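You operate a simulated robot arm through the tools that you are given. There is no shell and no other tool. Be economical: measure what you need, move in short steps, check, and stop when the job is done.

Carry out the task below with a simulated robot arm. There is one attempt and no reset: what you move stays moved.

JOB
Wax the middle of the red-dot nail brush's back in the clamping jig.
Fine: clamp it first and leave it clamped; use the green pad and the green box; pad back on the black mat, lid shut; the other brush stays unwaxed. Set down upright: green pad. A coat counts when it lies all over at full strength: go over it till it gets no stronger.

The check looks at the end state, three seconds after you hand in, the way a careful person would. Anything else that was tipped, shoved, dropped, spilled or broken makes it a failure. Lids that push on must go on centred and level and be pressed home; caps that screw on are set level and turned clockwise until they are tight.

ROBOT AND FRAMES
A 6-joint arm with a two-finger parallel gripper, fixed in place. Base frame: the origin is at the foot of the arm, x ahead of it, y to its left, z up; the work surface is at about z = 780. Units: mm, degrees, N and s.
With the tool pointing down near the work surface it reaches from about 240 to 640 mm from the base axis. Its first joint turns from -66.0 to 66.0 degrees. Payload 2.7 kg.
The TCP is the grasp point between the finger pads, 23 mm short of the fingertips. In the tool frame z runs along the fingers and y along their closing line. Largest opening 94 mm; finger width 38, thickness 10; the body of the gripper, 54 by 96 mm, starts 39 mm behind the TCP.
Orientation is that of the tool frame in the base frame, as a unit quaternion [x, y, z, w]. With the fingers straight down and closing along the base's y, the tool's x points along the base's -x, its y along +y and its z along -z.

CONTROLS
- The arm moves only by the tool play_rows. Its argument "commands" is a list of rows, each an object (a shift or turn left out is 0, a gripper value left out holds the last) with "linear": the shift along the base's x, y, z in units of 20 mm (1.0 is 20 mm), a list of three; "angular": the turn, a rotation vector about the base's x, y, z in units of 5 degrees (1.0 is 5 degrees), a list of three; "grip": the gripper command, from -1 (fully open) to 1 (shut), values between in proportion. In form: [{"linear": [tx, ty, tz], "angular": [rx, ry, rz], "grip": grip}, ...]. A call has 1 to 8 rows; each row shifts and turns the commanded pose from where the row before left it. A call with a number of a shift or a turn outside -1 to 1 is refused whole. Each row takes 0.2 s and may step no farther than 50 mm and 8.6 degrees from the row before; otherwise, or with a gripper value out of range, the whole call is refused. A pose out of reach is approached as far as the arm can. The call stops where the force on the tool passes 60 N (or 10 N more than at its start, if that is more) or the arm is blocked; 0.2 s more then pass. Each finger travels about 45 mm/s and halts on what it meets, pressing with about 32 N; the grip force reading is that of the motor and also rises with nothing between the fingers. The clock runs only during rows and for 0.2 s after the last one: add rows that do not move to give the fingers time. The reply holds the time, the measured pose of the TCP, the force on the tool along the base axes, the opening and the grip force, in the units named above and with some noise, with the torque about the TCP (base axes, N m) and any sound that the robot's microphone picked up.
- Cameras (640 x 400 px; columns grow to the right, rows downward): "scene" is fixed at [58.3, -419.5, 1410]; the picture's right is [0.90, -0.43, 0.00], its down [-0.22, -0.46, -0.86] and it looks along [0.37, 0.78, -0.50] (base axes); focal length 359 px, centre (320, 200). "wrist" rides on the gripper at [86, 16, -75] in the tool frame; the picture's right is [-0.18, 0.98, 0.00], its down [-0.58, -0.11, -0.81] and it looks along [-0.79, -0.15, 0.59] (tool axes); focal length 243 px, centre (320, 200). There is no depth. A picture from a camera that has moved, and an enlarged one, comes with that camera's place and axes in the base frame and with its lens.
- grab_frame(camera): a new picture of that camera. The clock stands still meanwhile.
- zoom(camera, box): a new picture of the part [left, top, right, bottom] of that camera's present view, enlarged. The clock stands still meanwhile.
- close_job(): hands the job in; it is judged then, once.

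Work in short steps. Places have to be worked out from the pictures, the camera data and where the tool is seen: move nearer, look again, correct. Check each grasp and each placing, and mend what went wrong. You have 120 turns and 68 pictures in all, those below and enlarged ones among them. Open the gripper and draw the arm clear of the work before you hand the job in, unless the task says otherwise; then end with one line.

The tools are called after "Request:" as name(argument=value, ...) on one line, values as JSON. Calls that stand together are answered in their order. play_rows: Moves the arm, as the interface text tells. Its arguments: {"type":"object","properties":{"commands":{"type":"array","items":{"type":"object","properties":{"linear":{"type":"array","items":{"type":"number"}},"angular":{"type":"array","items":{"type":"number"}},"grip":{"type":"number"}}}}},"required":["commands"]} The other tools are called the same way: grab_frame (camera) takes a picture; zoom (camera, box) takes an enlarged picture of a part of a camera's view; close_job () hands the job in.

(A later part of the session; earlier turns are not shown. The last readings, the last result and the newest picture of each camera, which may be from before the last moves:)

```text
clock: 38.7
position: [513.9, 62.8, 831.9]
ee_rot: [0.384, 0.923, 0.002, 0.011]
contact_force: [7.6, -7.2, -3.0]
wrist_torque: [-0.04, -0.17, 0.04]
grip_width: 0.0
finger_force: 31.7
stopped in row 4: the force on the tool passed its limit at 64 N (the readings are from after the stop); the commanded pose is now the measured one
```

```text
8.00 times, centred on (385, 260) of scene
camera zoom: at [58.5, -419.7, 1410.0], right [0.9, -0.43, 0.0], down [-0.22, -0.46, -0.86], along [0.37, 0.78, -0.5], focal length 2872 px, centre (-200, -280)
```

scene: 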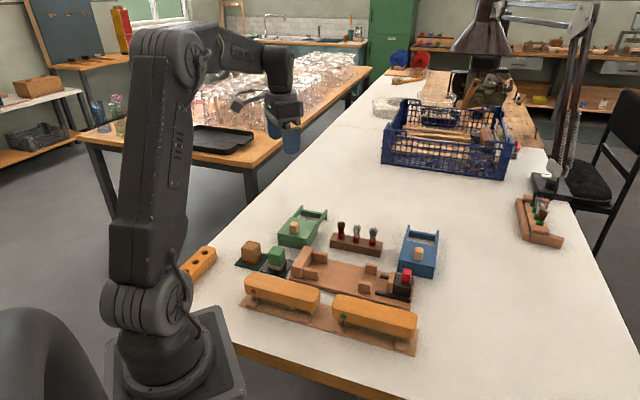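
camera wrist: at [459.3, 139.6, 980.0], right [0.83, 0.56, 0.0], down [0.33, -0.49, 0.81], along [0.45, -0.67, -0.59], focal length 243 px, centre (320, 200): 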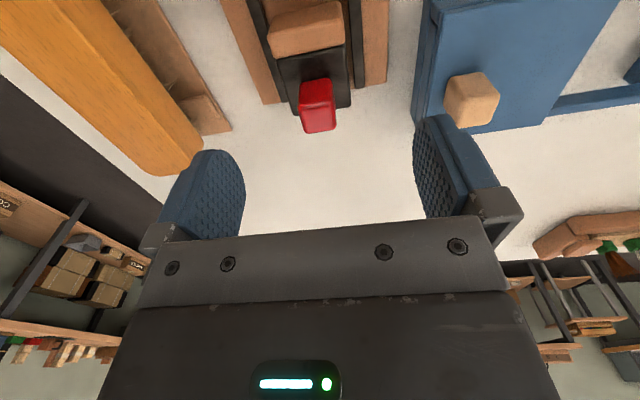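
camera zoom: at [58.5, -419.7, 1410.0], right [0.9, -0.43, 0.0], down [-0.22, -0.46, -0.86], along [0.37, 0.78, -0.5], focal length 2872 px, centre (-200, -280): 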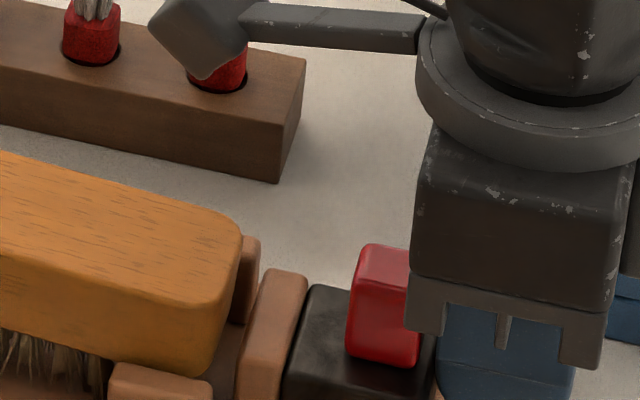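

64 N did not move it further, so the jaw is firmly stopped. I back off, rise, and look straight down on the jaw/brush joint to see if it's contact.

Request:
play_rows(commands=[{"linear": [0.3, -0.3, 0]}, {"linear": [0, 0, 1]}, {"linear": [0, 0, 1]}, {"linear": [0, 0, 1]}, {"linear": [0, 0, 1]}, {"linear": [0, 0, 1]}, {"linear": [0, 0, 1]}])

Request:
play_rows(commands=[{"linear": [-0.22, 0.22, 0], "angular": [0.7, 0.7, 0]}, {"linear": [-0.22, 0.22, 0], "angular": [0.7, 0.7, 0]}, {"linear": [-0.22, 0.22, 0], "angular": [0.7, 0.7, 0]}, {"linear": [-0.22, 0.22, 0], "angular": [0.7, 0.7, 0]}, {"linear": [-0.22, 0.22, 0], "angular": [0.7, 0.7, 0]}, {"linear": [-0.22, 0.22, 0], "angular": [0.7, 0.7, 0]}, {"linear": [-0.22, 0.22, 0], "angular": [0.7, 0.7, 0]}])

Request:
zoom(camera="wrist", box=[240, 20, 440, 145])

```text
clock: 40.3
position: [519.8, 58.3, 951.0]
ee_rot: [0.384, 0.923, 0.002, 0.008]
contact_force: [0.1, -0.3, -0.2]
wrist_torque: [0.02, 0.01, 0.01]
grip_width: 0.2
finger_force: 32.0
```

```text
clock: 41.9
position: [489.6, 89.2, 954.5]
ee_rot: [0.369, 0.882, 0.117, -0.267]
contact_force: [0.1, 0.0, 1.1]
wrist_torque: [0.01, -0.05, -0.01]
grip_width: 0.0
finger_force: 31.5
```

```text
3.20 times, centred on (340, 82) of wrist
camera zoom: at [478.4, 121.9, 1064.2], right [0.81, 0.58, -0.09], down [0.57, -0.74, 0.34], along [0.13, -0.33, -0.93], focal length 776 px, centre (256, 576)
```

zoom: 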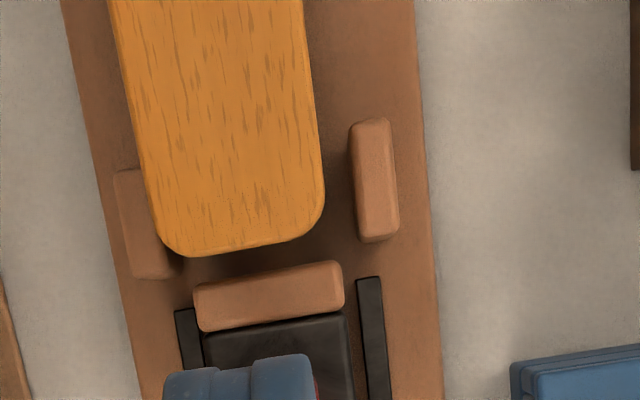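

A gap of ~6 mm remains at the jaw although it is blocked. I look at the fence end from above to understand.

Request:
play_rows(commands=[{"linear": [-0.78, 0.8, 0], "angular": [0.03, 0.19, 0]}, {"linear": [-0.78, 0.8, 0]}, {"linear": [-0.78, 0.8, 0]}, {"linear": [-0.78, 0.8, 0]}, {"linear": [-0.78, 0.8, 0]}, {"linear": [-0.78, 0.8, 0]}, {"linear": [-0.78, 0.8, 0]}, {"linear": [-0.78, 0.8, 0]}])

Request:
grab_frame(camera="wrist")

Request:
zoom(camera="wrist", box=[240, 20, 440, 145])

```text
clock: 43.7
position: [364.9, 217.3, 954.7]
ee_rot: [0.369, 0.88, 0.115, -0.275]
contact_force: [0.3, -0.8, 1.0]
wrist_torque: [0.0, 0.02, -0.01]
grip_width: 0.0
finger_force: 32.3
```

```text
28 pictures are left
camera wrist: at [356.0, 249.8, 1066.0], right [0.81, 0.58, -0.11], down [0.58, -0.74, 0.33], along [0.12, -0.33, -0.94], focal length 243 px, centre (320, 200)
```

wrist: 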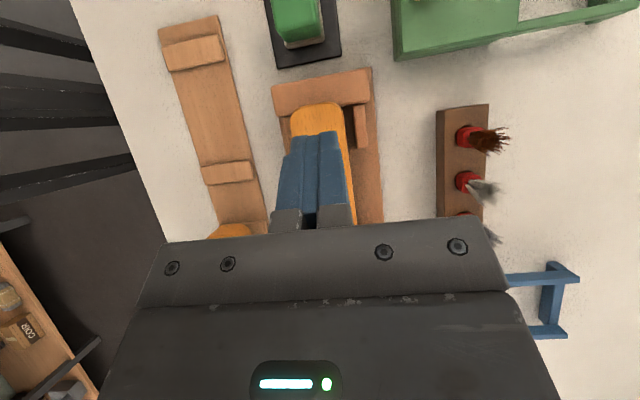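

```text
3.20 times, centred on (340, 82) of wrist
camera zoom: at [356.0, 249.8, 1066.0], right [0.81, 0.58, -0.11], down [0.58, -0.74, 0.33], along [0.12, -0.33, -0.94], focal length 776 px, centre (256, 576)
```

zoom: 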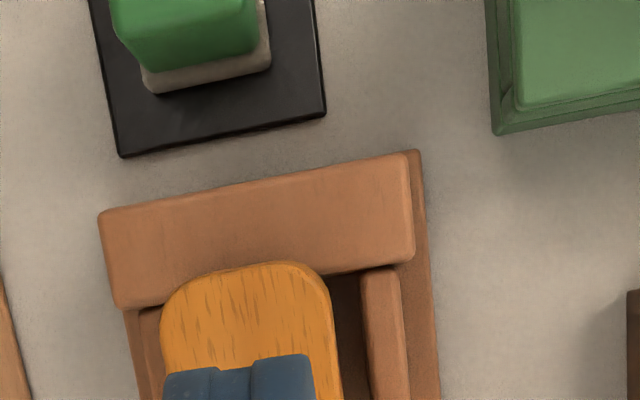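

Now clear: the brush's left end overlaps the fence top by ~7 mm and it lies ~5 mm too far forward, so the jaw has no fault. I'll pull the jaw back, then re-seat the brush ~15 mm toward the jaw and ~5 mm rearward, yaw +1°.

Request:
play_rows(commands=[{"linear": [0.76, -0.81, 0], "angular": [-0.7, -0.7, 0], "grip": -0.28}, {"linear": [0.76, -0.81, 0], "angular": [-0.7, -0.7, 0]}, {"linear": [0.76, -0.81, 0], "angular": [-0.7, -0.7, 0]}, {"linear": [0.76, -0.81, 0], "angular": [-0.7, -0.7, 0]}, {"linear": [0.76, -0.81, -0.3], "angular": [-0.7, -0.7, 0]}, {"linear": [0.76, -0.81, -0.3], "angular": [-0.7, -0.7, 0]}, {"linear": [0.76, -0.81, -0.5], "angular": [-0.7, -0.7, 0]}, {"linear": [0.76, -0.81, -0.9], "angular": [0, 0, 0.14]}])

Request:
grab_frame(camera="wrist")

```text
clock: 45.5
position: [485.1, 89.6, 913.8]
ee_rot: [0.38, 0.925, 0.002, 0.003]
contact_force: [0.2, -0.2, 0.2]
wrist_torque: [0.02, -0.04, 0.0]
grip_width: 60.3
finger_force: 0.0
```

```text
26 pictures are left
camera wrist: at [434.6, 162.1, 989.3], right [0.82, 0.57, 0.0], down [0.33, -0.49, 0.81], along [0.46, -0.66, -0.59], focal length 243 px, centre (320, 200)
```

wrist: 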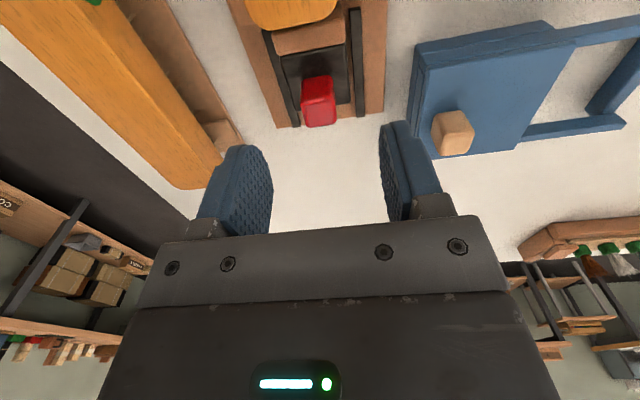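

Centred over the knob. I descend, grip, and pull the jaw back ~24 mm.

Request:
play_rows(commands=[{"linear": [0, 0, -1]}, {"linear": [0, 0, -1]}, {"linear": [0, 0, -0.9]}, {"grip": 1}, {"grip": 1}, {"grip": 1}, {"grip": 1}])

Request:
play_rows(commands=[{"linear": [0.25, -0.25, 0]}, {"linear": [0.25, -0.25, 0]}, {"linear": [0.25, -0.25, 0]}, {"linear": [0, 0, 0]}])

```text
clock: 47.1
position: [483.1, 87.7, 855.7]
ee_rot: [0.381, 0.924, 0.001, 0.0]
contact_force: [-1.5, -2.2, -1.4]
wrist_torque: [-0.52, 0.05, -0.54]
grip_width: 21.9
finger_force: 44.9
```

```text
clock: 48.1
position: [500.0, 71.9, 855.2]
ee_rot: [0.38, 0.925, 0.001, 0.0]
contact_force: [-2.9, -0.6, 1.0]
wrist_torque: [0.72, 1.29, -0.6]
grip_width: 22.0
finger_force: 44.9
```

The jaw moved back 23 mm easily. A bit more, then release and go above the brush.

Request:
play_rows(commands=[{"linear": [0.12, -0.12, 0]}, {"grip": 0.2}, {"grip": -0.28}, {"linear": [0, 0, 0.8]}, {"linear": [0, 0, 1]}, {"linear": [0, 0, 1], "grip": -1}, {"linear": [-0.5, 0.5, 0]}, {"linear": [-0.9, 0.85, 0]}])

Request:
play_rows(commands=[{"linear": [-0.9, 0.9, 0]}, {"linear": [-0.9, 0.9, 0]}, {"linear": [-0.9, 0.9, 0]}, {"linear": [-0.9, 0.9, 0]}, {"linear": [0, 0, 0]}])

Request:
grab_frame(camera="wrist")

```text
clock: 49.9
position: [473.5, 99.1, 908.7]
ee_rot: [0.381, 0.925, 0.001, 0.001]
contact_force: [-0.2, 0.6, 0.4]
wrist_torque: [0.02, -0.02, 0.01]
grip_width: 94.2
finger_force: 0.0
```

```text
clock: 51.1
position: [401.6, 172.3, 909.7]
ee_rot: [0.381, 0.924, 0.002, 0.001]
contact_force: [0.4, -0.5, 0.5]
wrist_torque: [-0.01, -0.01, 0.0]
grip_width: 93.9
finger_force: 0.0
```

```text
25 pictures are left
camera wrist: at [351.7, 244.9, 984.6], right [0.82, 0.57, 0.0], down [0.33, -0.49, 0.81], along [0.46, -0.66, -0.59], focal length 243 px, centre (320, 200)
```

wrist: 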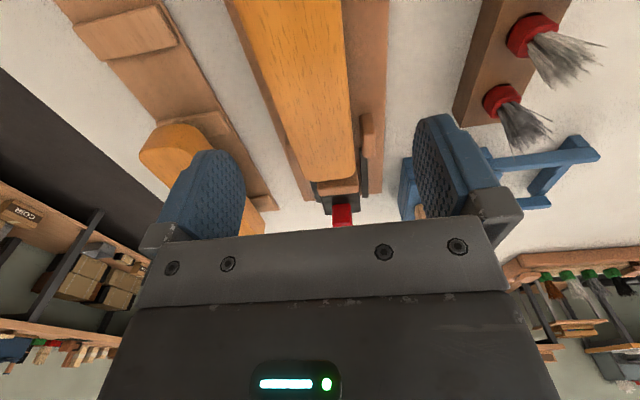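

The brush lies ~4 mm forward of the TCP; I shift and descend to grip at the same spot as before.

Request:
play_rows(commands=[{"linear": [0, -0.27, -0.9]}, {"linear": [0, 0, -0.9]}, {"linear": [0, 0, -0.9]}, {"linear": [0, 0, -0.9]}, {"linear": [0, 0, -0.55]}, {"linear": [0, 0, 0]}])

Request:
play_rows(commands=[{"grip": 0}, {"grip": 1}, {"grip": 1}, {"grip": 1}, {"grip": 1}, {"grip": 1}])

```text
clock: 52.5
position: [403.0, 165.0, 827.2]
ee_rot: [0.381, 0.924, 0.002, 0.001]
contact_force: [-0.5, -0.2, 0.3]
wrist_torque: [0.02, -0.02, 0.0]
grip_width: 93.8
finger_force: 0.0
```

```text
clock: 53.9
position: [404.1, 162.7, 826.6]
ee_rot: [0.381, 0.925, 0.001, 0.001]
contact_force: [-0.2, 0.7, 0.4]
wrist_torque: [0.01, 0.02, -0.01]
grip_width: 45.8
finger_force: 31.9
```

Gripped. I lift 30 mm, shift (+14.5, -6.5), and check.

Request:
play_rows(commands=[{"linear": [0, 0, 0.6]}, {"linear": [0, 0, 0.9]}, {"linear": [0.36, -0.16, 0]}, {"linear": [0.36, -0.16, 0]}, {"linear": [0, 0, 0]}, {"linear": [0, 0, 0]}])

Request:
zoom(camera="scene", box=[280, 230, 420, 317])

```text
clock: 55.3
position: [416.5, 155.5, 857.2]
ee_rot: [0.381, 0.924, 0.002, 0.002]
contact_force: [0.0, 0.5, -2.3]
wrist_torque: [-0.05, -0.04, -0.01]
grip_width: 45.5
finger_force: 31.6
```

```text
4.57 times, centred on (350, 274) of scene
camera zoom: at [58.3, -419.5, 1410.0], right [0.9, -0.43, 0.0], down [-0.22, -0.46, -0.86], along [0.37, 0.78, -0.5], focal length 1641 px, centre (183, -136)
```

zoom: 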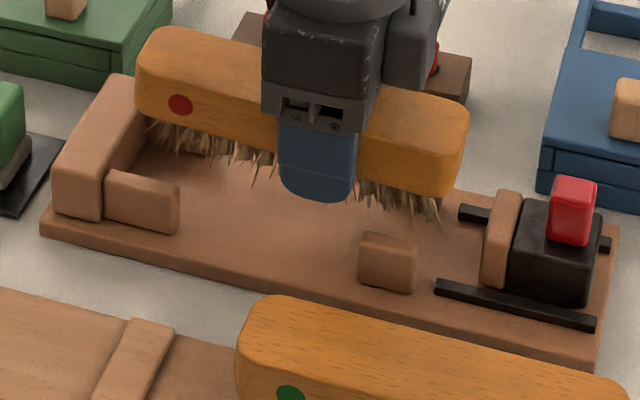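

Looks level. A final +3 mm x nudge, then lower in steps.

Request:
play_rows(commands=[{"linear": [0.14, 0, 0]}, {"linear": [0, 0, -0.6]}, {"linear": [0, 0, -0.6]}, {"linear": [0, 0, 0]}])

Request:
play_rows(commands=[{"linear": [0, 0, -0.15]}, {"linear": [0, 0, -0.15]}, {"linear": [0, 0, 0]}])

```text
clock: 56.3
position: [419.4, 159.2, 832.1]
ee_rot: [0.382, 0.924, 0.001, 0.001]
contact_force: [-0.8, -0.3, -2.2]
wrist_torque: [-0.02, -0.04, -0.02]
grip_width: 45.8
finger_force: 32.0
```

```text
clock: 57.1
position: [419.3, 158.6, 828.0]
ee_rot: [0.381, 0.925, 0.002, 0.002]
contact_force: [0.0, 0.1, -2.5]
wrist_torque: [-0.04, -0.03, 0.04]
grip_width: 46.0
finger_force: 32.1
```

No contact at 828; I continue down.

Request:
play_rows(commands=[{"linear": [0, 0, -0.15]}, {"linear": [0, 0, -0.1]}, {"linear": [0, 0, 0]}])

Request:
play_rows(commands=[{"linear": [0, 0, -0.12]}, {"linear": [0, 0, 0]}])

```text
clock: 57.9
position: [418.2, 158.0, 823.7]
ee_rot: [0.379, 0.925, 0.002, 0.004]
contact_force: [-0.8, 7.9, 15.1]
wrist_torque: [-0.77, -0.57, 0.21]
grip_width: 45.9
finger_force: 31.8
```

```text
clock: 58.5
position: [418.6, 156.9, 820.8]
ee_rot: [0.381, 0.925, 0.002, 0.002]
contact_force: [0.7, 8.6, 19.2]
wrist_torque: [-0.44, -0.12, 0.21]
grip_width: 45.8
finger_force: 32.3
```

Request:
zoom(camera="scene", box=[290, 235, 402, 305])

```text
5.71 times, centred on (346, 270) of scene
camera zoom: at [58.0, -419.4, 1410.1], right [0.9, -0.43, 0.0], down [-0.22, -0.46, -0.86], along [0.37, 0.78, -0.5], focal length 2051 px, centre (171, -200)
```

zoom: 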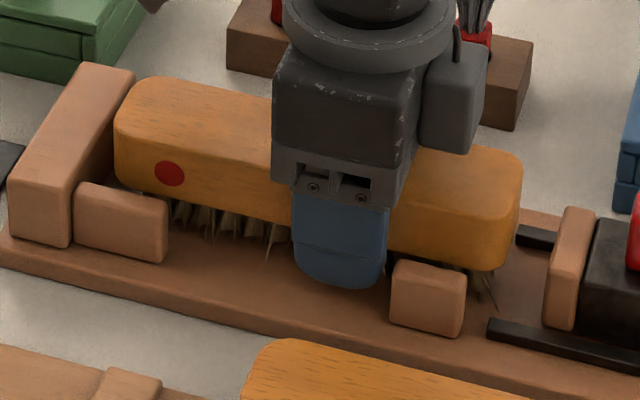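

The left end is now inside the fence. I release, then rise.

Request:
play_rows(commands=[{"linear": [0, 0, 0.08]}, {"grip": 0.0}, {"grip": -0.4}, {"grip": -1}, {"grip": -1}, {"linear": [0, 0, 0.7]}, {"linear": [0, 0, 1]}, {"linear": [0, 0, 1]}])

Request:
play_rows(commands=[{"linear": [0.9, -0.9, 0.8], "grip": -0.28}, {"linear": [0.9, -0.9, 0.6]}, {"linear": [0.9, -0.9, 0]}, {"linear": [0.9, -0.9, 0]}, {"linear": [0.3, -0.3, 0]}, {"linear": [0, 0, 0]}])

Request:
grab_frame(camera="wrist")

```text
clock: 60.3
position: [419.7, 156.2, 876.7]
ee_rot: [0.381, 0.925, 0.0, 0.001]
contact_force: [-0.7, -0.5, -0.2]
wrist_torque: [-0.01, 0.01, 0.0]
grip_width: 93.9
finger_force: 0.0
```

```text
clock: 61.7
position: [498.2, 77.1, 901.9]
ee_rot: [0.381, 0.924, 0.001, 0.0]
contact_force: [0.9, 0.1, 1.0]
wrist_torque: [-0.01, 0.03, 0.0]
grip_width: 60.2
finger_force: 0.0
```

```text
22 pictures are left
camera wrist: at [447.5, 151.2, 977.9], right [0.82, 0.57, 0.0], down [0.33, -0.49, 0.81], along [0.46, -0.66, -0.59], focal length 243 px, centre (320, 200)
```

wrist: 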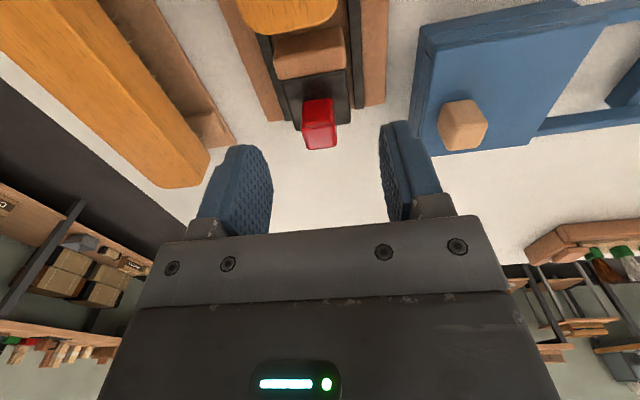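

Knob is ~12 mm further along the axis; I shift, descend and grip it.

Request:
play_rows(commands=[{"linear": [0.4, -0.4, -0.4]}, {"linear": [0, 0, -0.9]}, {"linear": [0, 0, -0.98]}, {"linear": [0, 0, 0]}, {"grip": 1}, {"grip": 1}, {"grip": 1}, {"grip": 1}])

Request:
play_rows(commands=[{"linear": [-0.14, 0.14, 0]}, {"linear": [-0.14, 0.14, 0]}, {"linear": [0, 0, 0]}])

```text
clock: 63.5
position: [501.7, 70.2, 857.8]
ee_rot: [0.383, 0.924, 0.0, -0.002]
contact_force: [-20.8, -21.5, 6.8]
wrist_torque: [0.08, 0.04, -0.6]
grip_width: 21.6
finger_force: 45.0
```

```text
clock: 64.3
position: [497.6, 75.7, 858.2]
ee_rot: [0.382, 0.924, -0.002, -0.001]
contact_force: [-20.2, -22.0, 1.2]
wrist_torque: [-0.36, -0.45, -0.75]
grip_width: 21.6
finger_force: 44.8
```

Sliding; I relieve the sideways load (-3 mm) and continue.

Request:
play_rows(commands=[{"linear": [-0.1, -0.1, 0]}, {"linear": [-0.14, 0.14, -0.03]}, {"linear": [-0.14, 0.14, 0]}, {"linear": [0, 0, 0]}])

Request:
play_rows(commands=[{"linear": [-0.14, 0.14, 0]}, {"linear": [-0.14, 0.14, 0]}, {"linear": [0, 0, 0]}])

```text
clock: 65.3
position: [491.4, 79.9, 857.1]
ee_rot: [0.381, 0.924, 0.001, 0.0]
contact_force: [-10.1, -9.3, -1.0]
wrist_torque: [0.35, 1.03, -0.92]
grip_width: 22.0
finger_force: 45.1
```

```text
clock: 66.1
position: [487.2, 85.1, 856.9]
ee_rot: [0.381, 0.925, 0.0, 0.001]
contact_force: [-1.8, -9.5, -8.2]
wrist_torque: [0.1, 0.86, -0.87]
grip_width: 21.8
finger_force: 45.1
```

Request:
play_rows(commands=[{"linear": [-0.14, 0.14, 0]}, {"linear": [-0.1, 0.1, 0]}, {"linear": [0, 0, 0]}])

Request:
zoom(camera="scene", box=[290, 235, 402, 305])

```text
clock: 66.9
position: [484.6, 87.5, 857.9]
ee_rot: [0.382, 0.924, 0.001, 0.004]
contact_force: [13.4, -31.0, -2.5]
wrist_torque: [-0.54, 0.07, -0.35]
grip_width: 21.9
finger_force: 44.9
```

```text
5.71 times, centred on (346, 270) of scene
camera zoom: at [58.6, -420.2, 1409.8], right [0.9, -0.43, 0.0], down [-0.22, -0.46, -0.86], along [0.37, 0.78, -0.5], focal length 2051 px, centre (171, -200)
```

zoom: 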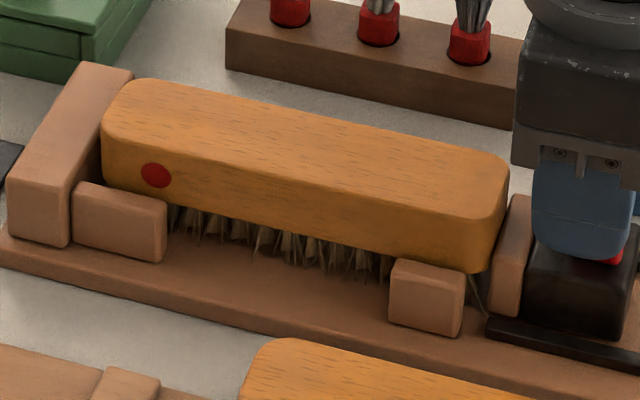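

The brush is now butted on the fence with the jaw pressed against it (31 N). One last firm push, then release and rise.

Request:
play_rows(commands=[{"linear": [-0.06, 0.06, 0]}, {"linear": [0, 0, 0]}, {"grip": 0.2}, {"grip": -0.28}, {"grip": -0.28}, {"linear": [0, 0, 1]}, {"linear": [0, 0, 1]}, {"linear": [0, 0, 1]}])

Request:
zoom(camera="scene", box=[290, 235, 402, 305])

```text
clock: 68.7
position: [479.9, 91.7, 918.4]
ee_rot: [0.381, 0.924, 0.001, 0.001]
contact_force: [-0.1, 0.0, 0.0]
wrist_torque: [0.01, 0.0, -0.04]
grip_width: 60.3
finger_force: 0.2
```

```text
5.71 times, centred on (346, 270) of scene
camera zoom: at [58.3, -419.5, 1410.0], right [0.9, -0.43, 0.0], down [-0.22, -0.46, -0.86], along [0.37, 0.78, -0.5], focal length 2051 px, centre (171, -200)
```

zoom: 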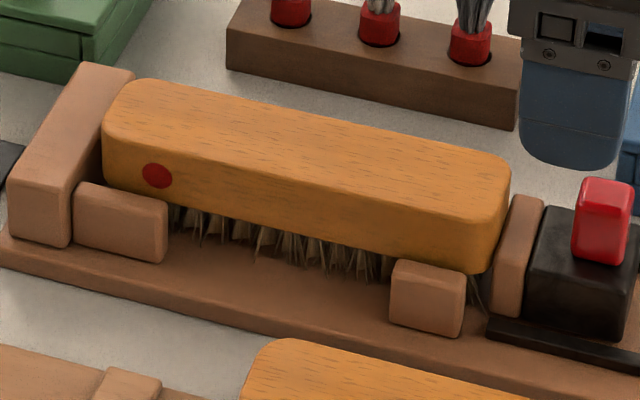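

Brush clamped between fence and jaw. Next the green box lid: knob estimated at (347, 360, 852). I fly over it and check with the wrist camera.

Request:
play_rows(commands=[{"linear": [-0.45, 0.97, 0.2]}, {"linear": [-0.45, 0.97, 0.2]}, {"linear": [-0.45, 0.97, 0]}, {"linear": [-0.45, 0.97, 0]}, {"linear": [-0.45, 0.97, 0]}, {"linear": [-0.45, 0.97, 0]}, {"linear": [-0.45, 0.97, 0]}, {"linear": [-0.45, 0.97, 0]}])

Request:
play_rows(commands=[{"linear": [-0.5, 0.94, 0]}, {"linear": [-0.5, 0.94, 0]}, {"linear": [-0.5, 0.94, 0]}, {"linear": [-0.5, 0.94, 0]}, {"linear": [-0.5, 0.94, 0]}, {"linear": [-0.4, 0.94, -0.5]}, {"linear": [0, 0, 0]}])

Request:
grab_frame(camera="wrist")

```text
clock: 70.5
position: [408.1, 248.8, 926.6]
ee_rot: [0.381, 0.925, 0.001, 0.002]
contact_force: [-0.4, -0.9, 0.7]
wrist_torque: [-0.01, -0.05, -0.01]
grip_width: 60.0
finger_force: 0.1
```

```text
clock: 72.1
position: [351.4, 360.3, 917.8]
ee_rot: [0.382, 0.924, 0.002, 0.001]
contact_force: [-0.2, 0.2, 0.7]
wrist_torque: [0.01, 0.0, 0.01]
grip_width: 60.4
finger_force: 0.1
```

```text
19 pictures are left
camera wrist: at [301.7, 432.8, 991.7], right [0.82, 0.57, 0.0], down [0.33, -0.49, 0.81], along [0.46, -0.66, -0.59], focal length 243 px, centre (320, 200)
```

wrist: 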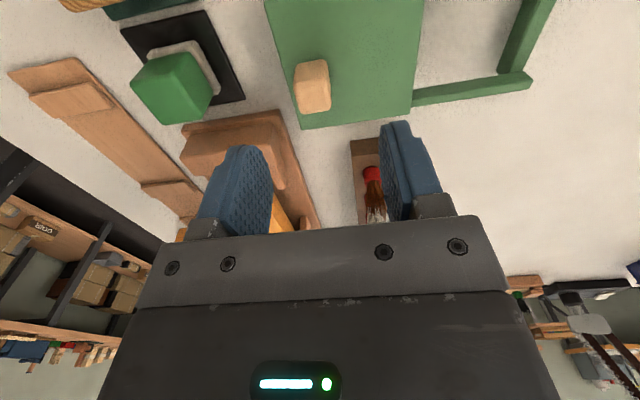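

Well aligned (≈3 mm). I descend in steps, watching for contact with the lid.

Request:
play_rows(commands=[{"linear": [-0.1, -0.1, -0.9]}, {"linear": [0, 0, -0.9]}, {"linear": [0, 0, -0.9]}, {"linear": [0, 0, -0.3]}, {"linear": [0, 0, 0]}])

Request:
zoom(camera="scene", box=[250, 190, 346, 250])

```text
clock: 73.3
position: [349.0, 357.3, 854.8]
ee_rot: [0.381, 0.925, 0.001, 0.001]
contact_force: [0.0, 0.6, 1.3]
wrist_torque: [0.02, 0.0, -0.02]
grip_width: 60.0
finger_force: 0.1
```

```text
6.67 times, centred on (298, 220) of scene
camera zoom: at [58.3, -419.5, 1410.0], right [0.9, -0.43, 0.0], down [-0.22, -0.46, -0.86], along [0.37, 0.78, -0.5], focal length 2393 px, centre (467, 67)
```

zoom: 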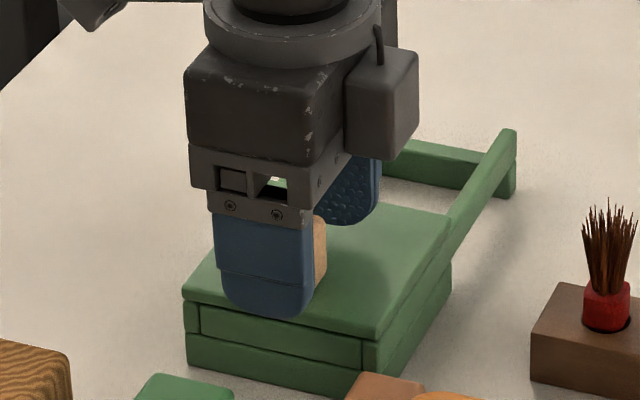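

Good placement just above the lid; I close on the knob and slide it along (+0.70, +0.71) a first 20 mm.

Request:
play_rows(commands=[{"grip": 1}, {"grip": 1}, {"grip": 1}, {"grip": 1}, {"linear": [0.35, 0.35, 0]}, {"linear": [0.35, 0.35, 0]}, {"linear": [0, 0, 0]}])

```text
clock: 74.9
position: [363.3, 371.7, 854.9]
ee_rot: [0.382, 0.924, 0.001, 0.001]
contact_force: [4.1, -4.8, 1.3]
wrist_torque: [-0.14, 0.36, -0.61]
grip_width: 21.2
finger_force: 45.0
```

Request:
play_rows(commands=[{"linear": [0.37, 0.34, 0]}, {"linear": [0.36, 0.34, 0]}, {"linear": [0.36, 0.35, 0]}, {"linear": [0.36, 0.35, 0]}, {"linear": [0.36, 0.35, 0]}, {"linear": [0, 0, 0]}])

Request:
zoom(camera="scene", box=[250, 180, 362, 250])

```text
clock: 76.3
position: [398.8, 406.4, 853.9]
ee_rot: [0.381, 0.924, 0.003, 0.001]
contact_force: [-9.2, 10.1, 18.4]
wrist_torque: [-0.3, 0.43, -0.62]
grip_width: 21.3
finger_force: 45.0
```

```text
5.71 times, centred on (306, 215) of scene
camera zoom: at [57.8, -419.5, 1410.1], right [0.9, -0.43, 0.0], down [-0.22, -0.46, -0.86], along [0.37, 0.78, -0.5], focal length 2051 px, centre (400, 114)
```

zoom: 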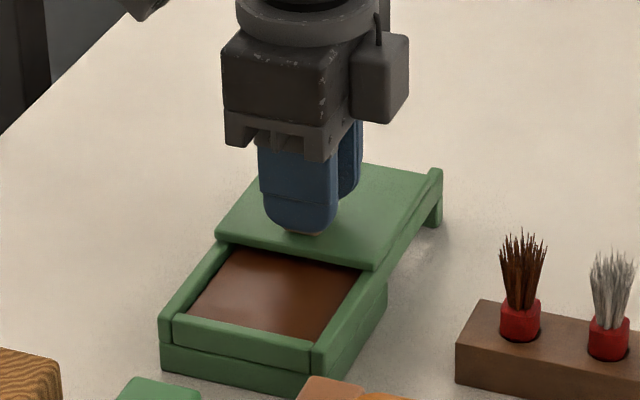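

The wax is exposed. I open it 10 mm further, release, and rise.

Request:
play_rows(commands=[{"linear": [0.33, 0.37, -0.02]}, {"linear": [0, 0, 0]}, {"grip": 0.2}, {"grip": -0.28}, {"grip": -0.28}, {"linear": [0, 0, 1]}, {"linear": [0, 0, 1]}, {"linear": [0, 0, 1]}])

```text
clock: 78.1
position: [405.0, 413.2, 913.3]
ee_rot: [0.381, 0.925, 0.001, 0.002]
contact_force: [0.0, -0.8, 0.0]
wrist_torque: [-0.02, 0.0, 0.0]
grip_width: 60.2
finger_force: 0.1
```

Next the green pad, estimated at (271, 286), top ≈ 838. I move above it and look.

Request:
play_rows(commands=[{"linear": [-0.95, -0.9, 0]}, {"linear": [-0.95, -0.9, 0]}, {"linear": [-0.95, -0.9, 0]}, {"linear": [-0.95, -0.9, 0]}, {"linear": [-0.95, -0.9, 0]}, {"linear": [-0.95, -0.9, 0]}, {"linear": [-0.95, -0.9, 0], "grip": -0.6}, {"linear": [0, 0, 0]}])

Request:
grab_frame(camera="wrist")

```text
clock: 79.9
position: [272.4, 286.2, 913.7]
ee_rot: [0.381, 0.924, 0.001, 0.002]
contact_force: [0.3, -0.6, 0.6]
wrist_torque: [0.0, 0.01, -0.02]
grip_width: 75.1
finger_force: 0.0
```

```text
16 pictures are left
camera wrist: at [221.0, 359.2, 989.0], right [0.82, 0.57, 0.0], down [0.33, -0.49, 0.81], along [0.46, -0.66, -0.59], focal length 243 px, centre (320, 200)
```

wrist: 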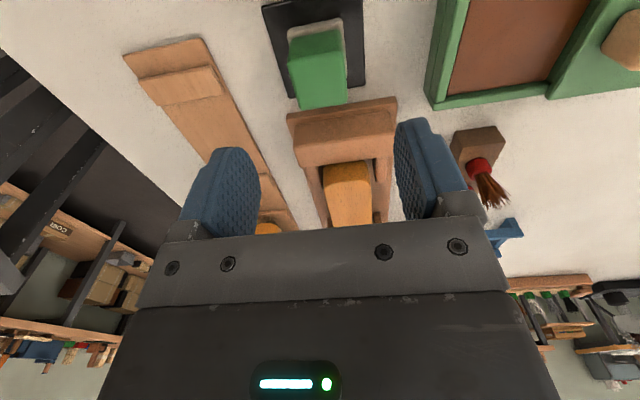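

The pad is ~8 mm nearer the camera side; I shift and descend to grip its block with fingertips well above the felt.

Request:
play_rows(commands=[{"linear": [-0.28, 0.28, -0.8]}, {"linear": [0, 0, -0.9]}, {"linear": [0, 0, -0.9]}, {"linear": [0, 0, -0.9]}, {"linear": [0, 0, -0.75]}, {"linear": [0, 0, 0]}])

Request:
zoom(camera="scene", box=[225, 215, 321, 275])

```text
clock: 81.3
position: [266.1, 294.0, 832.3]
ee_rot: [0.381, 0.925, 0.001, 0.002]
contact_force: [0.5, -0.1, 0.6]
wrist_torque: [-0.01, 0.01, 0.02]
grip_width: 75.2
finger_force: 0.0
```

```text
6.67 times, centred on (273, 245) of scene
camera zoom: at [58.3, -419.5, 1410.0], right [0.9, -0.43, 0.0], down [-0.22, -0.46, -0.86], along [0.37, 0.78, -0.5], focal length 2393 px, centre (633, -100)
```

zoom: 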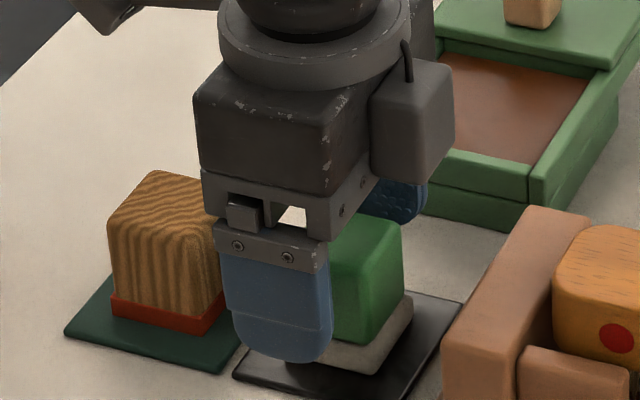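

The finger is ~10 mm left of the block's centre, so I shift back along the axis and close.

Request:
play_rows(commands=[{"linear": [0.36, -0.35, 0]}, {"grip": 0}, {"grip": 1}, {"grip": 1}, {"grip": 1}, {"grip": 1}])

Request:
play_rows(commands=[{"linear": [0, 0, 0.5]}, {"linear": [0, 0, 1]}, {"linear": [0, 0, 1]}, {"linear": [0, 0, 1]}, {"linear": [0, 0, 1]}, {"linear": [0, 0, 0]}])

Request:
zoom(camera="scene", box=[225, 195, 353, 275])

```text
clock: 82.7
position: [273.7, 286.5, 830.3]
ee_rot: [0.381, 0.925, 0.001, 0.001]
contact_force: [0.3, 0.8, 0.1]
wrist_torque: [-0.01, 0.0, 0.04]
grip_width: 35.2
finger_force: 32.2
```

```text
clock: 84.1
position: [274.2, 287.1, 919.6]
ee_rot: [0.382, 0.924, 0.001, 0.001]
contact_force: [-0.7, 0.6, -0.4]
wrist_torque: [-0.01, 0.01, -0.01]
grip_width: 35.5
finger_force: 31.7
```

```text
5.00 times, centred on (289, 235) of scene
camera zoom: at [58.3, -419.5, 1410.0], right [0.9, -0.43, 0.0], down [-0.22, -0.46, -0.86], along [0.37, 0.78, -0.5], focal length 1795 px, centre (475, 25)
```

zoom: 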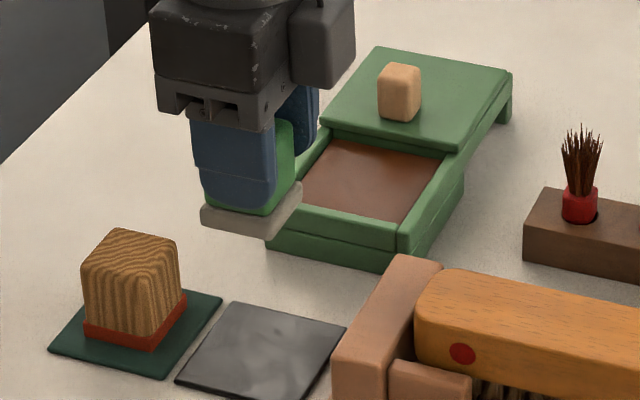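

Pad gripped (35 mm), bottom about 47 mm below the TCP. The exposed wax centre works out near (368, 378); I go there and descend until a light contact.

Request:
play_rows(commands=[{"linear": [0.94, 0.91, 0]}, {"linear": [0.94, 0.91, 0]}, {"linear": [0.94, 0.91, 0]}, {"linear": [0.94, 0.91, 0]}, {"linear": [0.94, 0.91, 0]}, {"linear": [0, 0, -0.8]}, {"linear": [0, 0, -0.8]}, {"linear": [0, 0, 0]}])

Request:
zoom(camera="scene", box=[250, 180, 346, 240])

```text
clock: 85.9
position: [366.9, 376.3, 886.1]
ee_rot: [0.381, 0.924, 0.001, 0.001]
contact_force: [0.2, 0.8, -0.4]
wrist_torque: [0.02, 0.02, 0.03]
grip_width: 35.4
finger_force: 32.1
```

```text
6.67 times, centred on (298, 210) of scene
camera zoom: at [58.3, -419.5, 1410.0], right [0.9, -0.43, 0.0], down [-0.22, -0.46, -0.86], along [0.37, 0.78, -0.5], focal length 2393 px, centre (467, 133)
```

zoom: 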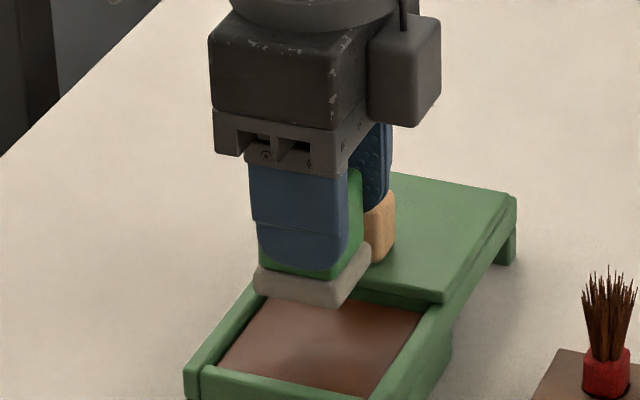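

Pad is centred over the wax. I descend and feel for contact.

Request:
play_rows(commands=[{"linear": [0, 0, -0.8]}, {"linear": [0, 0, -0.5]}, {"linear": [0, 0, -0.25]}, {"linear": [0, 0, 0]}])

Request:
play_rows(commands=[{"linear": [0, 0, -0.15]}, {"linear": [0, 0, 0]}])

```text
clock: 86.9
position: [368.8, 375.9, 855.6]
ee_rot: [0.38, 0.925, 0.001, 0.001]
contact_force: [-0.2, -0.2, -0.9]
wrist_torque: [0.0, 0.01, -0.01]
grip_width: 35.0
finger_force: 32.3
```

```text
clock: 87.5
position: [367.7, 377.8, 854.4]
ee_rot: [0.38, 0.925, 0.004, 0.003]
contact_force: [-1.0, -7.6, 26.3]
wrist_torque: [-0.26, 0.19, 0.09]
grip_width: 35.0
finger_force: 31.8
```

Contact at ~26 N. I ease off slightly, rub a few mm to load the pad, and lift.

Request:
play_rows(commands=[{"linear": [0, 0, 0.05]}, {"linear": [0.25, -0.25, 0]}, {"linear": [-0.25, 0.25, 0]}, {"linear": [-0.25, 0.25, 0]}, {"linear": [0.25, -0.25, 0]}, {"linear": [0, 0, 0.6]}, {"linear": [0, 0, 1]}, {"linear": [0, 0, 1]}])

Request:
zoom(camera="scene", box=[250, 180, 346, 240])

```text
clock: 89.3
position: [370.8, 377.7, 906.5]
ee_rot: [0.381, 0.924, 0.0, 0.001]
contact_force: [-0.3, -0.4, -0.4]
wrist_torque: [-0.03, -0.01, -0.01]
grip_width: 35.3
finger_force: 32.2
```

```text
6.67 times, centred on (298, 210) of scene
camera zoom: at [58.3, -419.5, 1410.0], right [0.9, -0.43, 0.0], down [-0.22, -0.46, -0.86], along [0.37, 0.78, -0.5], focal length 2393 px, centre (467, 133)
```

zoom: 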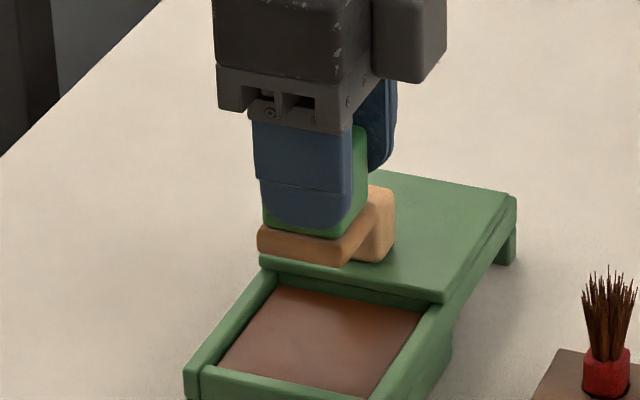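

The felt took up brown wax. Now over the brush's middle, estimated (401, 176).

Request:
play_rows(commands=[{"linear": [0, -0.5, 1]}, {"linear": [0.1, -1, 0]}, {"linear": [0.15, -1, 0]}, {"linear": [0.15, -1, 0]}, {"linear": [0.2, -1, 0]}, {"linear": [0.2, -1, 0]}, {"linear": [0.2, -1, 0]}, {"linear": [0.2, -1, 0]}])

Request:
play_rows(commands=[{"linear": [0.2, -1, 0]}, {"linear": [0.1, -1, -0.3]}, {"linear": [0.02, -0.55, -0.8]}, {"linear": [0, 0, -0.7]}, {"linear": [0, 0, 0]}])

Request:
zoom(camera="scene", box=[285, 225, 397, 295])

```text
clock: 91.1
position: [392.6, 228.6, 926.3]
ee_rot: [0.38, 0.925, 0.001, 0.002]
contact_force: [0.2, -0.4, -0.7]
wrist_torque: [0.0, -0.02, -0.01]
grip_width: 35.5
finger_force: 32.2
```

```text
clock: 92.3
position: [398.6, 177.7, 889.5]
ee_rot: [0.38, 0.925, 0.002, 0.002]
contact_force: [-2.8, -2.8, 10.1]
wrist_torque: [-0.17, 0.22, 0.06]
grip_width: 35.4
finger_force: 31.5
```

```text
5.71 times, centred on (341, 260) of scene
camera zoom: at [58.0, -419.7, 1410.0], right [0.9, -0.43, 0.0], down [-0.22, -0.46, -0.86], along [0.37, 0.78, -0.5], focal length 2051 px, centre (200, -143)
```

zoom: 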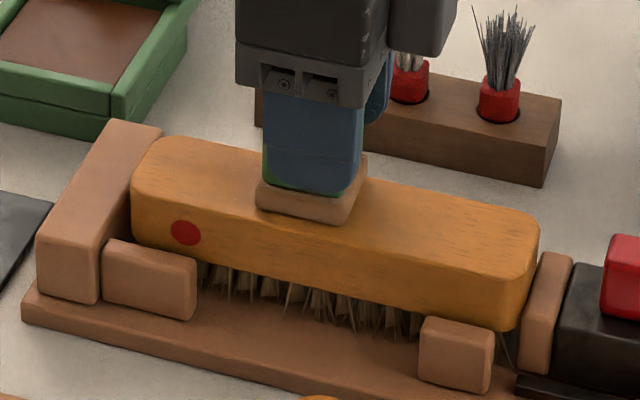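

Already in light contact (10 N), about 7 mm short of the middle. I shift and rub strokes of ±12 mm along and ±4 mm across.

Request:
play_rows(commands=[{"linear": [0.26, -0.26, -0.02]}, {"linear": [0.42, -0.42, 0]}, {"linear": [-0.42, 0.42, 0]}, {"linear": [-0.42, 0.42, 0]}, {"linear": [0.28, -0.14, 0]}, {"linear": [0.42, -0.42, 0]}, {"linear": [-0.42, 0.42, 0]}, {"linear": [-0.42, 0.42, 0]}])

Request:
play_rows(commands=[{"linear": [0.28, -0.56, 0]}, {"linear": [0.42, -0.42, 0]}, {"linear": [-0.42, 0.42, 0]}, {"linear": [-0.42, 0.42, 0]}, {"linear": [0.56, -0.28, 0]}, {"linear": [0, 0, 0.5]}, {"linear": [-0.5, 0.5, 1]}, {"linear": [-0.9, 0.9, 1]}])

Request:
zoom(camera="scene", box=[285, 225, 397, 295])

```text
clock: 94.1
position: [393.2, 186.0, 889.3]
ee_rot: [0.38, 0.925, 0.003, 0.002]
contact_force: [5.3, -5.2, 16.0]
wrist_torque: [-0.17, -0.08, 0.05]
grip_width: 35.2
finger_force: 32.4
```

```text
clock: 95.9
position: [376.0, 203.1, 939.8]
ee_rot: [0.381, 0.925, 0.001, 0.001]
contact_force: [-1.2, 0.8, 0.5]
wrist_torque: [-0.02, -0.02, 0.0]
grip_width: 35.1
finger_force: 32.2
```

```text
5.71 times, centred on (341, 260) of scene
camera zoom: at [58.3, -419.5, 1410.0], right [0.9, -0.43, 0.0], down [-0.22, -0.46, -0.86], along [0.37, 0.78, -0.5], focal length 2051 px, centre (200, -143)
```

zoom: 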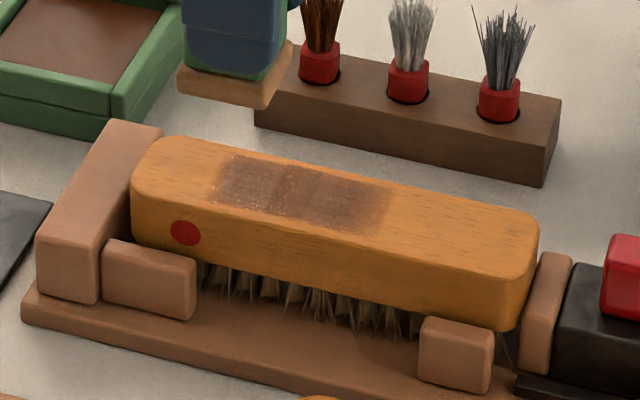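

A coat is appearing, but the patch is ~11 mm left of middle (the pad sits ~12 mm off the TCP along the axis). I reload wax, then centre the strokes at TCP (411, 165.5).

Request:
play_rows(commands=[{"linear": [0, 1, 0]}, {"linear": [0, 1, 0]}, {"linear": [0, 1, 0]}, {"linear": [0, 1, 0]}, {"linear": [0, 1, 0]}, {"linear": [0, 1, 0]}, {"linear": [-0.05, 1, 0]}, {"linear": [-0.05, 1, 0]}])

Request:
play_rows(commands=[{"linear": [0, 0.4, -0.8]}, {"linear": [0, 0, -1]}, {"linear": [0, 0, -1]}, {"linear": [0, 0, -0.9]}, {"linear": [0, 0, -0.4]}, {"linear": [0, 0, 0]}])

```text
clock: 97.7
position: [368.9, 363.7, 939.5]
ee_rot: [0.381, 0.925, 0.001, 0.001]
contact_force: [0.3, 0.4, 0.0]
wrist_torque: [-0.01, 0.02, 0.0]
grip_width: 35.1
finger_force: 32.0
```

```text
clock: 99.1
position: [369.7, 374.0, 856.7]
ee_rot: [0.381, 0.925, 0.001, 0.002]
contact_force: [-0.5, -0.5, -0.4]
wrist_torque: [0.01, -0.02, -0.03]
grip_width: 35.2
finger_force: 32.0
```

Just above the wax; I press lightly, rub, and lift.

Request:
play_rows(commands=[{"linear": [0.1, -0.1, -0.15]}, {"linear": [0.3, -0.3, 0]}, {"linear": [-0.3, 0.3, 0]}, {"linear": [-0.2, 0.2, 0]}, {"linear": [0.3, -0.3, 0]}, {"linear": [0, 0, 0.6]}, {"linear": [0, 0, 1]}, {"linear": [0, 0, 1]}])

Request:
play_rows(commands=[{"linear": [0.1, -0.9, 0.8]}, {"linear": [0.18, -1, 0]}, {"linear": [0.18, -1, 0]}, {"linear": [0.18, -1, 0]}, {"linear": [0.18, -1, 0]}, {"linear": [0.18, -1, 0]}, {"linear": [0.18, -1, 0]}, {"linear": [0.18, -1, 0]}])

```text
clock: 100.9
position: [372.7, 367.7, 908.5]
ee_rot: [0.381, 0.925, 0.0, 0.001]
contact_force: [0.7, -0.2, -0.3]
wrist_torque: [-0.01, 0.01, 0.02]
grip_width: 35.2
finger_force: 31.5
```

```text
clock: 102.7
position: [400.6, 212.0, 923.3]
ee_rot: [0.38, 0.925, 0.002, 0.002]
contact_force: [0.3, 0.3, 0.1]
wrist_torque: [0.0, -0.02, -0.02]
grip_width: 35.0
finger_force: 31.7
```

Request:
play_rows(commands=[{"linear": [0.2, -0.8, -0.5]}, {"linear": [0.2, -0.8, -0.5]}, {"linear": [0.12, -0.72, -0.45]}, {"linear": [0, 0, -0.22]}, {"linear": [0, 0, 0]}])

Request:
play_rows(commands=[{"linear": [0.5, -0.5, -0.04]}, {"linear": [-0.5, 0.5, 0]}, {"linear": [-0.5, 0.5, 0]}, {"linear": [0.5, -0.5, 0]}, {"linear": [0.64, -0.36, 0]}, {"linear": [-0.5, 0.5, 0]}, {"linear": [-0.5, 0.5, 0]}, {"linear": [0.5, -0.5, 0]}])

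Request:
play_rows(commands=[{"linear": [0.22, -0.78, 0]}, {"linear": [-0.5, 0.5, 0]}, {"linear": [-0.5, 0.5, 0]}, {"linear": [0.5, -0.5, 0]}, {"linear": [0.64, -0.36, 0]}, {"linear": [-0.5, 0.5, 0]}, {"linear": [-0.5, 0.5, 0]}, {"linear": [0.5, -0.5, 0]}])

Request:
play_rows(commands=[{"linear": [0, 0, 0.6]}, {"linear": [-0.5, 0.5, 1]}, {"linear": [-0.9, 0.9, 0.8]}, {"linear": [-0.6, 0.6, 0]}])

Request:
zoom(camera="scene", box=[285, 225, 397, 295])

```text
clock: 103.9
position: [413.3, 165.0, 889.6]
ee_rot: [0.38, 0.925, 0.001, 0.001]
contact_force: [-4.7, -4.7, 15.6]
wrist_torque: [-0.2, 0.39, 0.07]
grip_width: 35.1
finger_force: 31.8
```

```text
clock: 105.7
position: [415.8, 168.6, 888.9]
ee_rot: [0.38, 0.925, 0.002, 0.0]
contact_force: [-6.1, 7.5, 20.4]
wrist_torque: [0.28, 0.27, -0.03]
grip_width: 35.1
finger_force: 31.4
```

```text
clock: 107.5
position: [410.8, 165.3, 890.0]
ee_rot: [0.38, 0.925, 0.001, 0.0]
contact_force: [-3.2, 4.5, 13.6]
wrist_torque: [0.13, 0.19, 0.02]
grip_width: 35.4
finger_force: 31.8
```

```text
clock: 108.5
position: [372.0, 204.2, 937.0]
ee_rot: [0.381, 0.925, 0.001, 0.001]
contact_force: [0.0, 0.2, -0.4]
wrist_torque: [0.03, -0.01, 0.01]
grip_width: 35.1
finger_force: 32.2
```

```text
5.71 times, centred on (341, 260) of scene
camera zoom: at [58.3, -419.5, 1410.0], right [0.9, -0.43, 0.0], down [-0.22, -0.46, -0.86], along [0.37, 0.78, -0.5], focal length 2051 px, centre (200, -143)
```

zoom: 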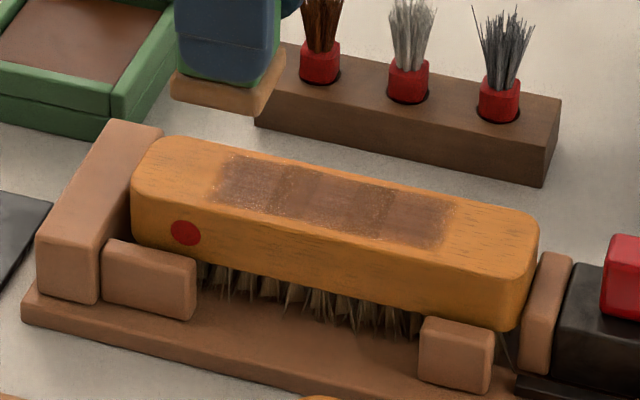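

The coat now spans the middle, but looks uneven; I reload and repeat over the same area.

Request:
play_rows(commands=[{"linear": [0, 1, 0]}, {"linear": [0, 1, 0]}, {"linear": [0, 1, 0]}, {"linear": [0, 1, 0]}, {"linear": [0, 1, 0]}, {"linear": [0, 1, 0]}, {"linear": [0, 1, 0]}, {"linear": [0, 1, 0]}])

Request:
play_rows(commands=[{"linear": [0, 0.45, -0.8]}, {"linear": [0, 0, -1]}, {"linear": [0, 0, -1]}, {"linear": [0, 0, -0.9]}, {"linear": [0, 0, -0.3]}, {"linear": [0, 0, -0.15]}, {"linear": [0, 0, 0]}])

```text
clock: 110.3
position: [373.0, 363.7, 937.6]
ee_rot: [0.381, 0.925, 0.001, 0.002]
contact_force: [-1.2, 0.8, -0.3]
wrist_torque: [0.03, 0.01, -0.01]
grip_width: 35.2
finger_force: 32.0
```

```text
clock: 111.9
position: [374.5, 374.9, 854.8]
ee_rot: [0.38, 0.925, 0.001, 0.001]
contact_force: [-1.1, 0.9, 4.7]
wrist_torque: [-0.13, 0.16, -0.03]
grip_width: 35.4
finger_force: 31.8
```

Request:
play_rows(commands=[{"linear": [0.25, -0.25, -0.05]}, {"linear": [-0.3, 0.3, 0]}, {"linear": [-0.3, 0.3, 0]}, {"linear": [0.3, -0.3, 0]}, {"linear": [0.2, -0.2, 0]}, {"linear": [0, 0, 0.6]}, {"linear": [0, 0, 1]}, {"linear": [0, 0, 1]}])

Request:
play_rows(commands=[{"linear": [0.1, -0.9, 0.8]}, {"linear": [0.14, -1, 0]}, {"linear": [0.14, -1, 0]}, {"linear": [0.14, -1, 0]}, {"linear": [0.14, -1, 0]}, {"linear": [0.14, -1, 0]}, {"linear": [0.14, -1, 0]}, {"linear": [0.14, -1, 0]}])

```text
clock: 113.7
position: [375.7, 369.6, 906.9]
ee_rot: [0.381, 0.925, 0.001, 0.001]
contact_force: [0.0, 0.5, -0.7]
wrist_torque: [-0.06, 0.03, -0.06]
grip_width: 35.1
finger_force: 32.0
```

```text
clock: 115.5
position: [396.9, 212.4, 919.8]
ee_rot: [0.38, 0.925, 0.001, 0.002]
contact_force: [0.4, 0.1, -0.7]
wrist_torque: [0.01, -0.01, 0.01]
grip_width: 34.9
finger_force: 32.0
```

Request:
play_rows(commands=[{"linear": [0.25, -0.8, -0.4]}, {"linear": [0.25, -0.8, -0.4]}, {"linear": [0.2, -0.75, -0.45]}, {"linear": [0, 0, -0.3]}, {"linear": [0, 0, -0.02]}, {"linear": [0.35, -0.35, 0]}, {"linear": [0.35, -0.35, 0]}, {"linear": [-0.35, 0.35, 0]}])

Request:
play_rows(commands=[{"linear": [-0.35, 0.35, 0]}, {"linear": [-0.35, 0.35, 0]}, {"linear": [-0.35, 0.35, 0]}, {"linear": [-0.25, 0.25, 0]}, {"linear": [0.45, -0.2, 0]}, {"linear": [0.35, -0.35, 0]}, {"linear": [0.35, -0.35, 0]}, {"linear": [0.35, -0.35, 0]}])

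Request:
play_rows(commands=[{"linear": [-0.5, 0.2, 0]}, {"linear": [-0.35, 0.35, 0]}, {"linear": [-0.35, 0.35, 0]}, {"linear": [-0.35, 0.35, 0]}, {"linear": [0.35, -0.35, 0]}, {"linear": [0.35, -0.35, 0]}, {"linear": [0.35, -0.35, 0]}, {"linear": [0.2, -0.2, 0]}])

Request:
play_rows(commands=[{"linear": [0, 0, 0.6]}, {"linear": [-0.5, 0.5, 1]}, {"linear": [-0.9, 0.9, 0.8]}, {"linear": [-0.6, 0.6, 0]}])

Request:
zoom(camera="scene", box=[285, 225, 397, 295])

```text
clock: 117.3
position: [419.2, 159.7, 890.3]
ee_rot: [0.381, 0.924, 0.001, 0.001]
contact_force: [-0.1, 0.3, -0.8]
wrist_torque: [0.0, -0.01, -0.01]
grip_width: 35.1
finger_force: 32.0
```

```text
clock: 119.1
position: [420.9, 158.6, 889.2]
ee_rot: [0.381, 0.925, 0.0, 0.001]
contact_force: [-1.1, 1.3, 3.1]
wrist_torque: [-0.02, 0.04, -0.02]
grip_width: 35.3
finger_force: 32.4
```

```text
clock: 120.9
position: [417.1, 160.6, 889.7]
ee_rot: [0.381, 0.925, 0.001, 0.001]
contact_force: [-0.3, -0.3, -0.5]
wrist_torque: [-0.03, -0.03, -0.01]
grip_width: 35.3
finger_force: 32.2
```

```text
clock: 121.9
position: [375.0, 201.2, 936.3]
ee_rot: [0.381, 0.924, 0.001, 0.002]
contact_force: [-0.2, -0.4, -0.2]
wrist_torque: [0.04, 0.02, -0.03]
grip_width: 35.2
finger_force: 32.1
```

```text
5.71 times, centred on (341, 260) of scene
camera zoom: at [58.3, -419.5, 1410.0], right [0.9, -0.43, 0.0], down [-0.22, -0.46, -0.86], along [0.37, 0.78, -0.5], focal length 2051 px, centre (200, -143)
```

zoom: 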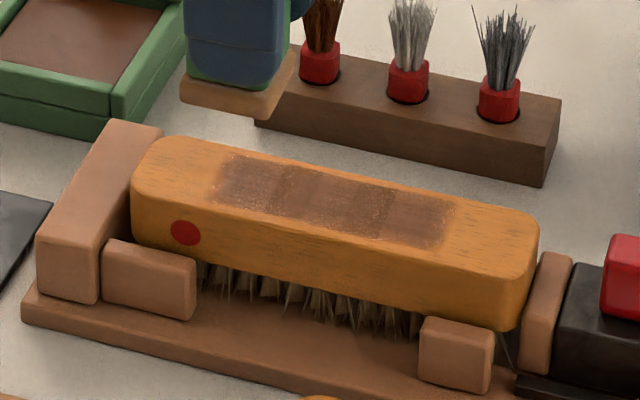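

That pass barely touched. I go straight back with ~15 N pressure while the pad is still loaded.

Request:
play_rows(commands=[{"linear": [0.9, -0.9, -0.7]}, {"linear": [0.9, -0.9, -0.9]}, {"linear": [0, 0, -0.72]}, {"linear": [0, 0, -0.14]}, {"linear": [0, 0, 0]}])

```text
clock: 123.1
position: [410.9, 165.1, 888.6]
ee_rot: [0.38, 0.925, 0.002, 0.002]
contact_force: [-5.9, -3.2, 19.1]
wrist_torque: [-0.14, 0.39, 0.03]
grip_width: 35.3
finger_force: 32.3
```

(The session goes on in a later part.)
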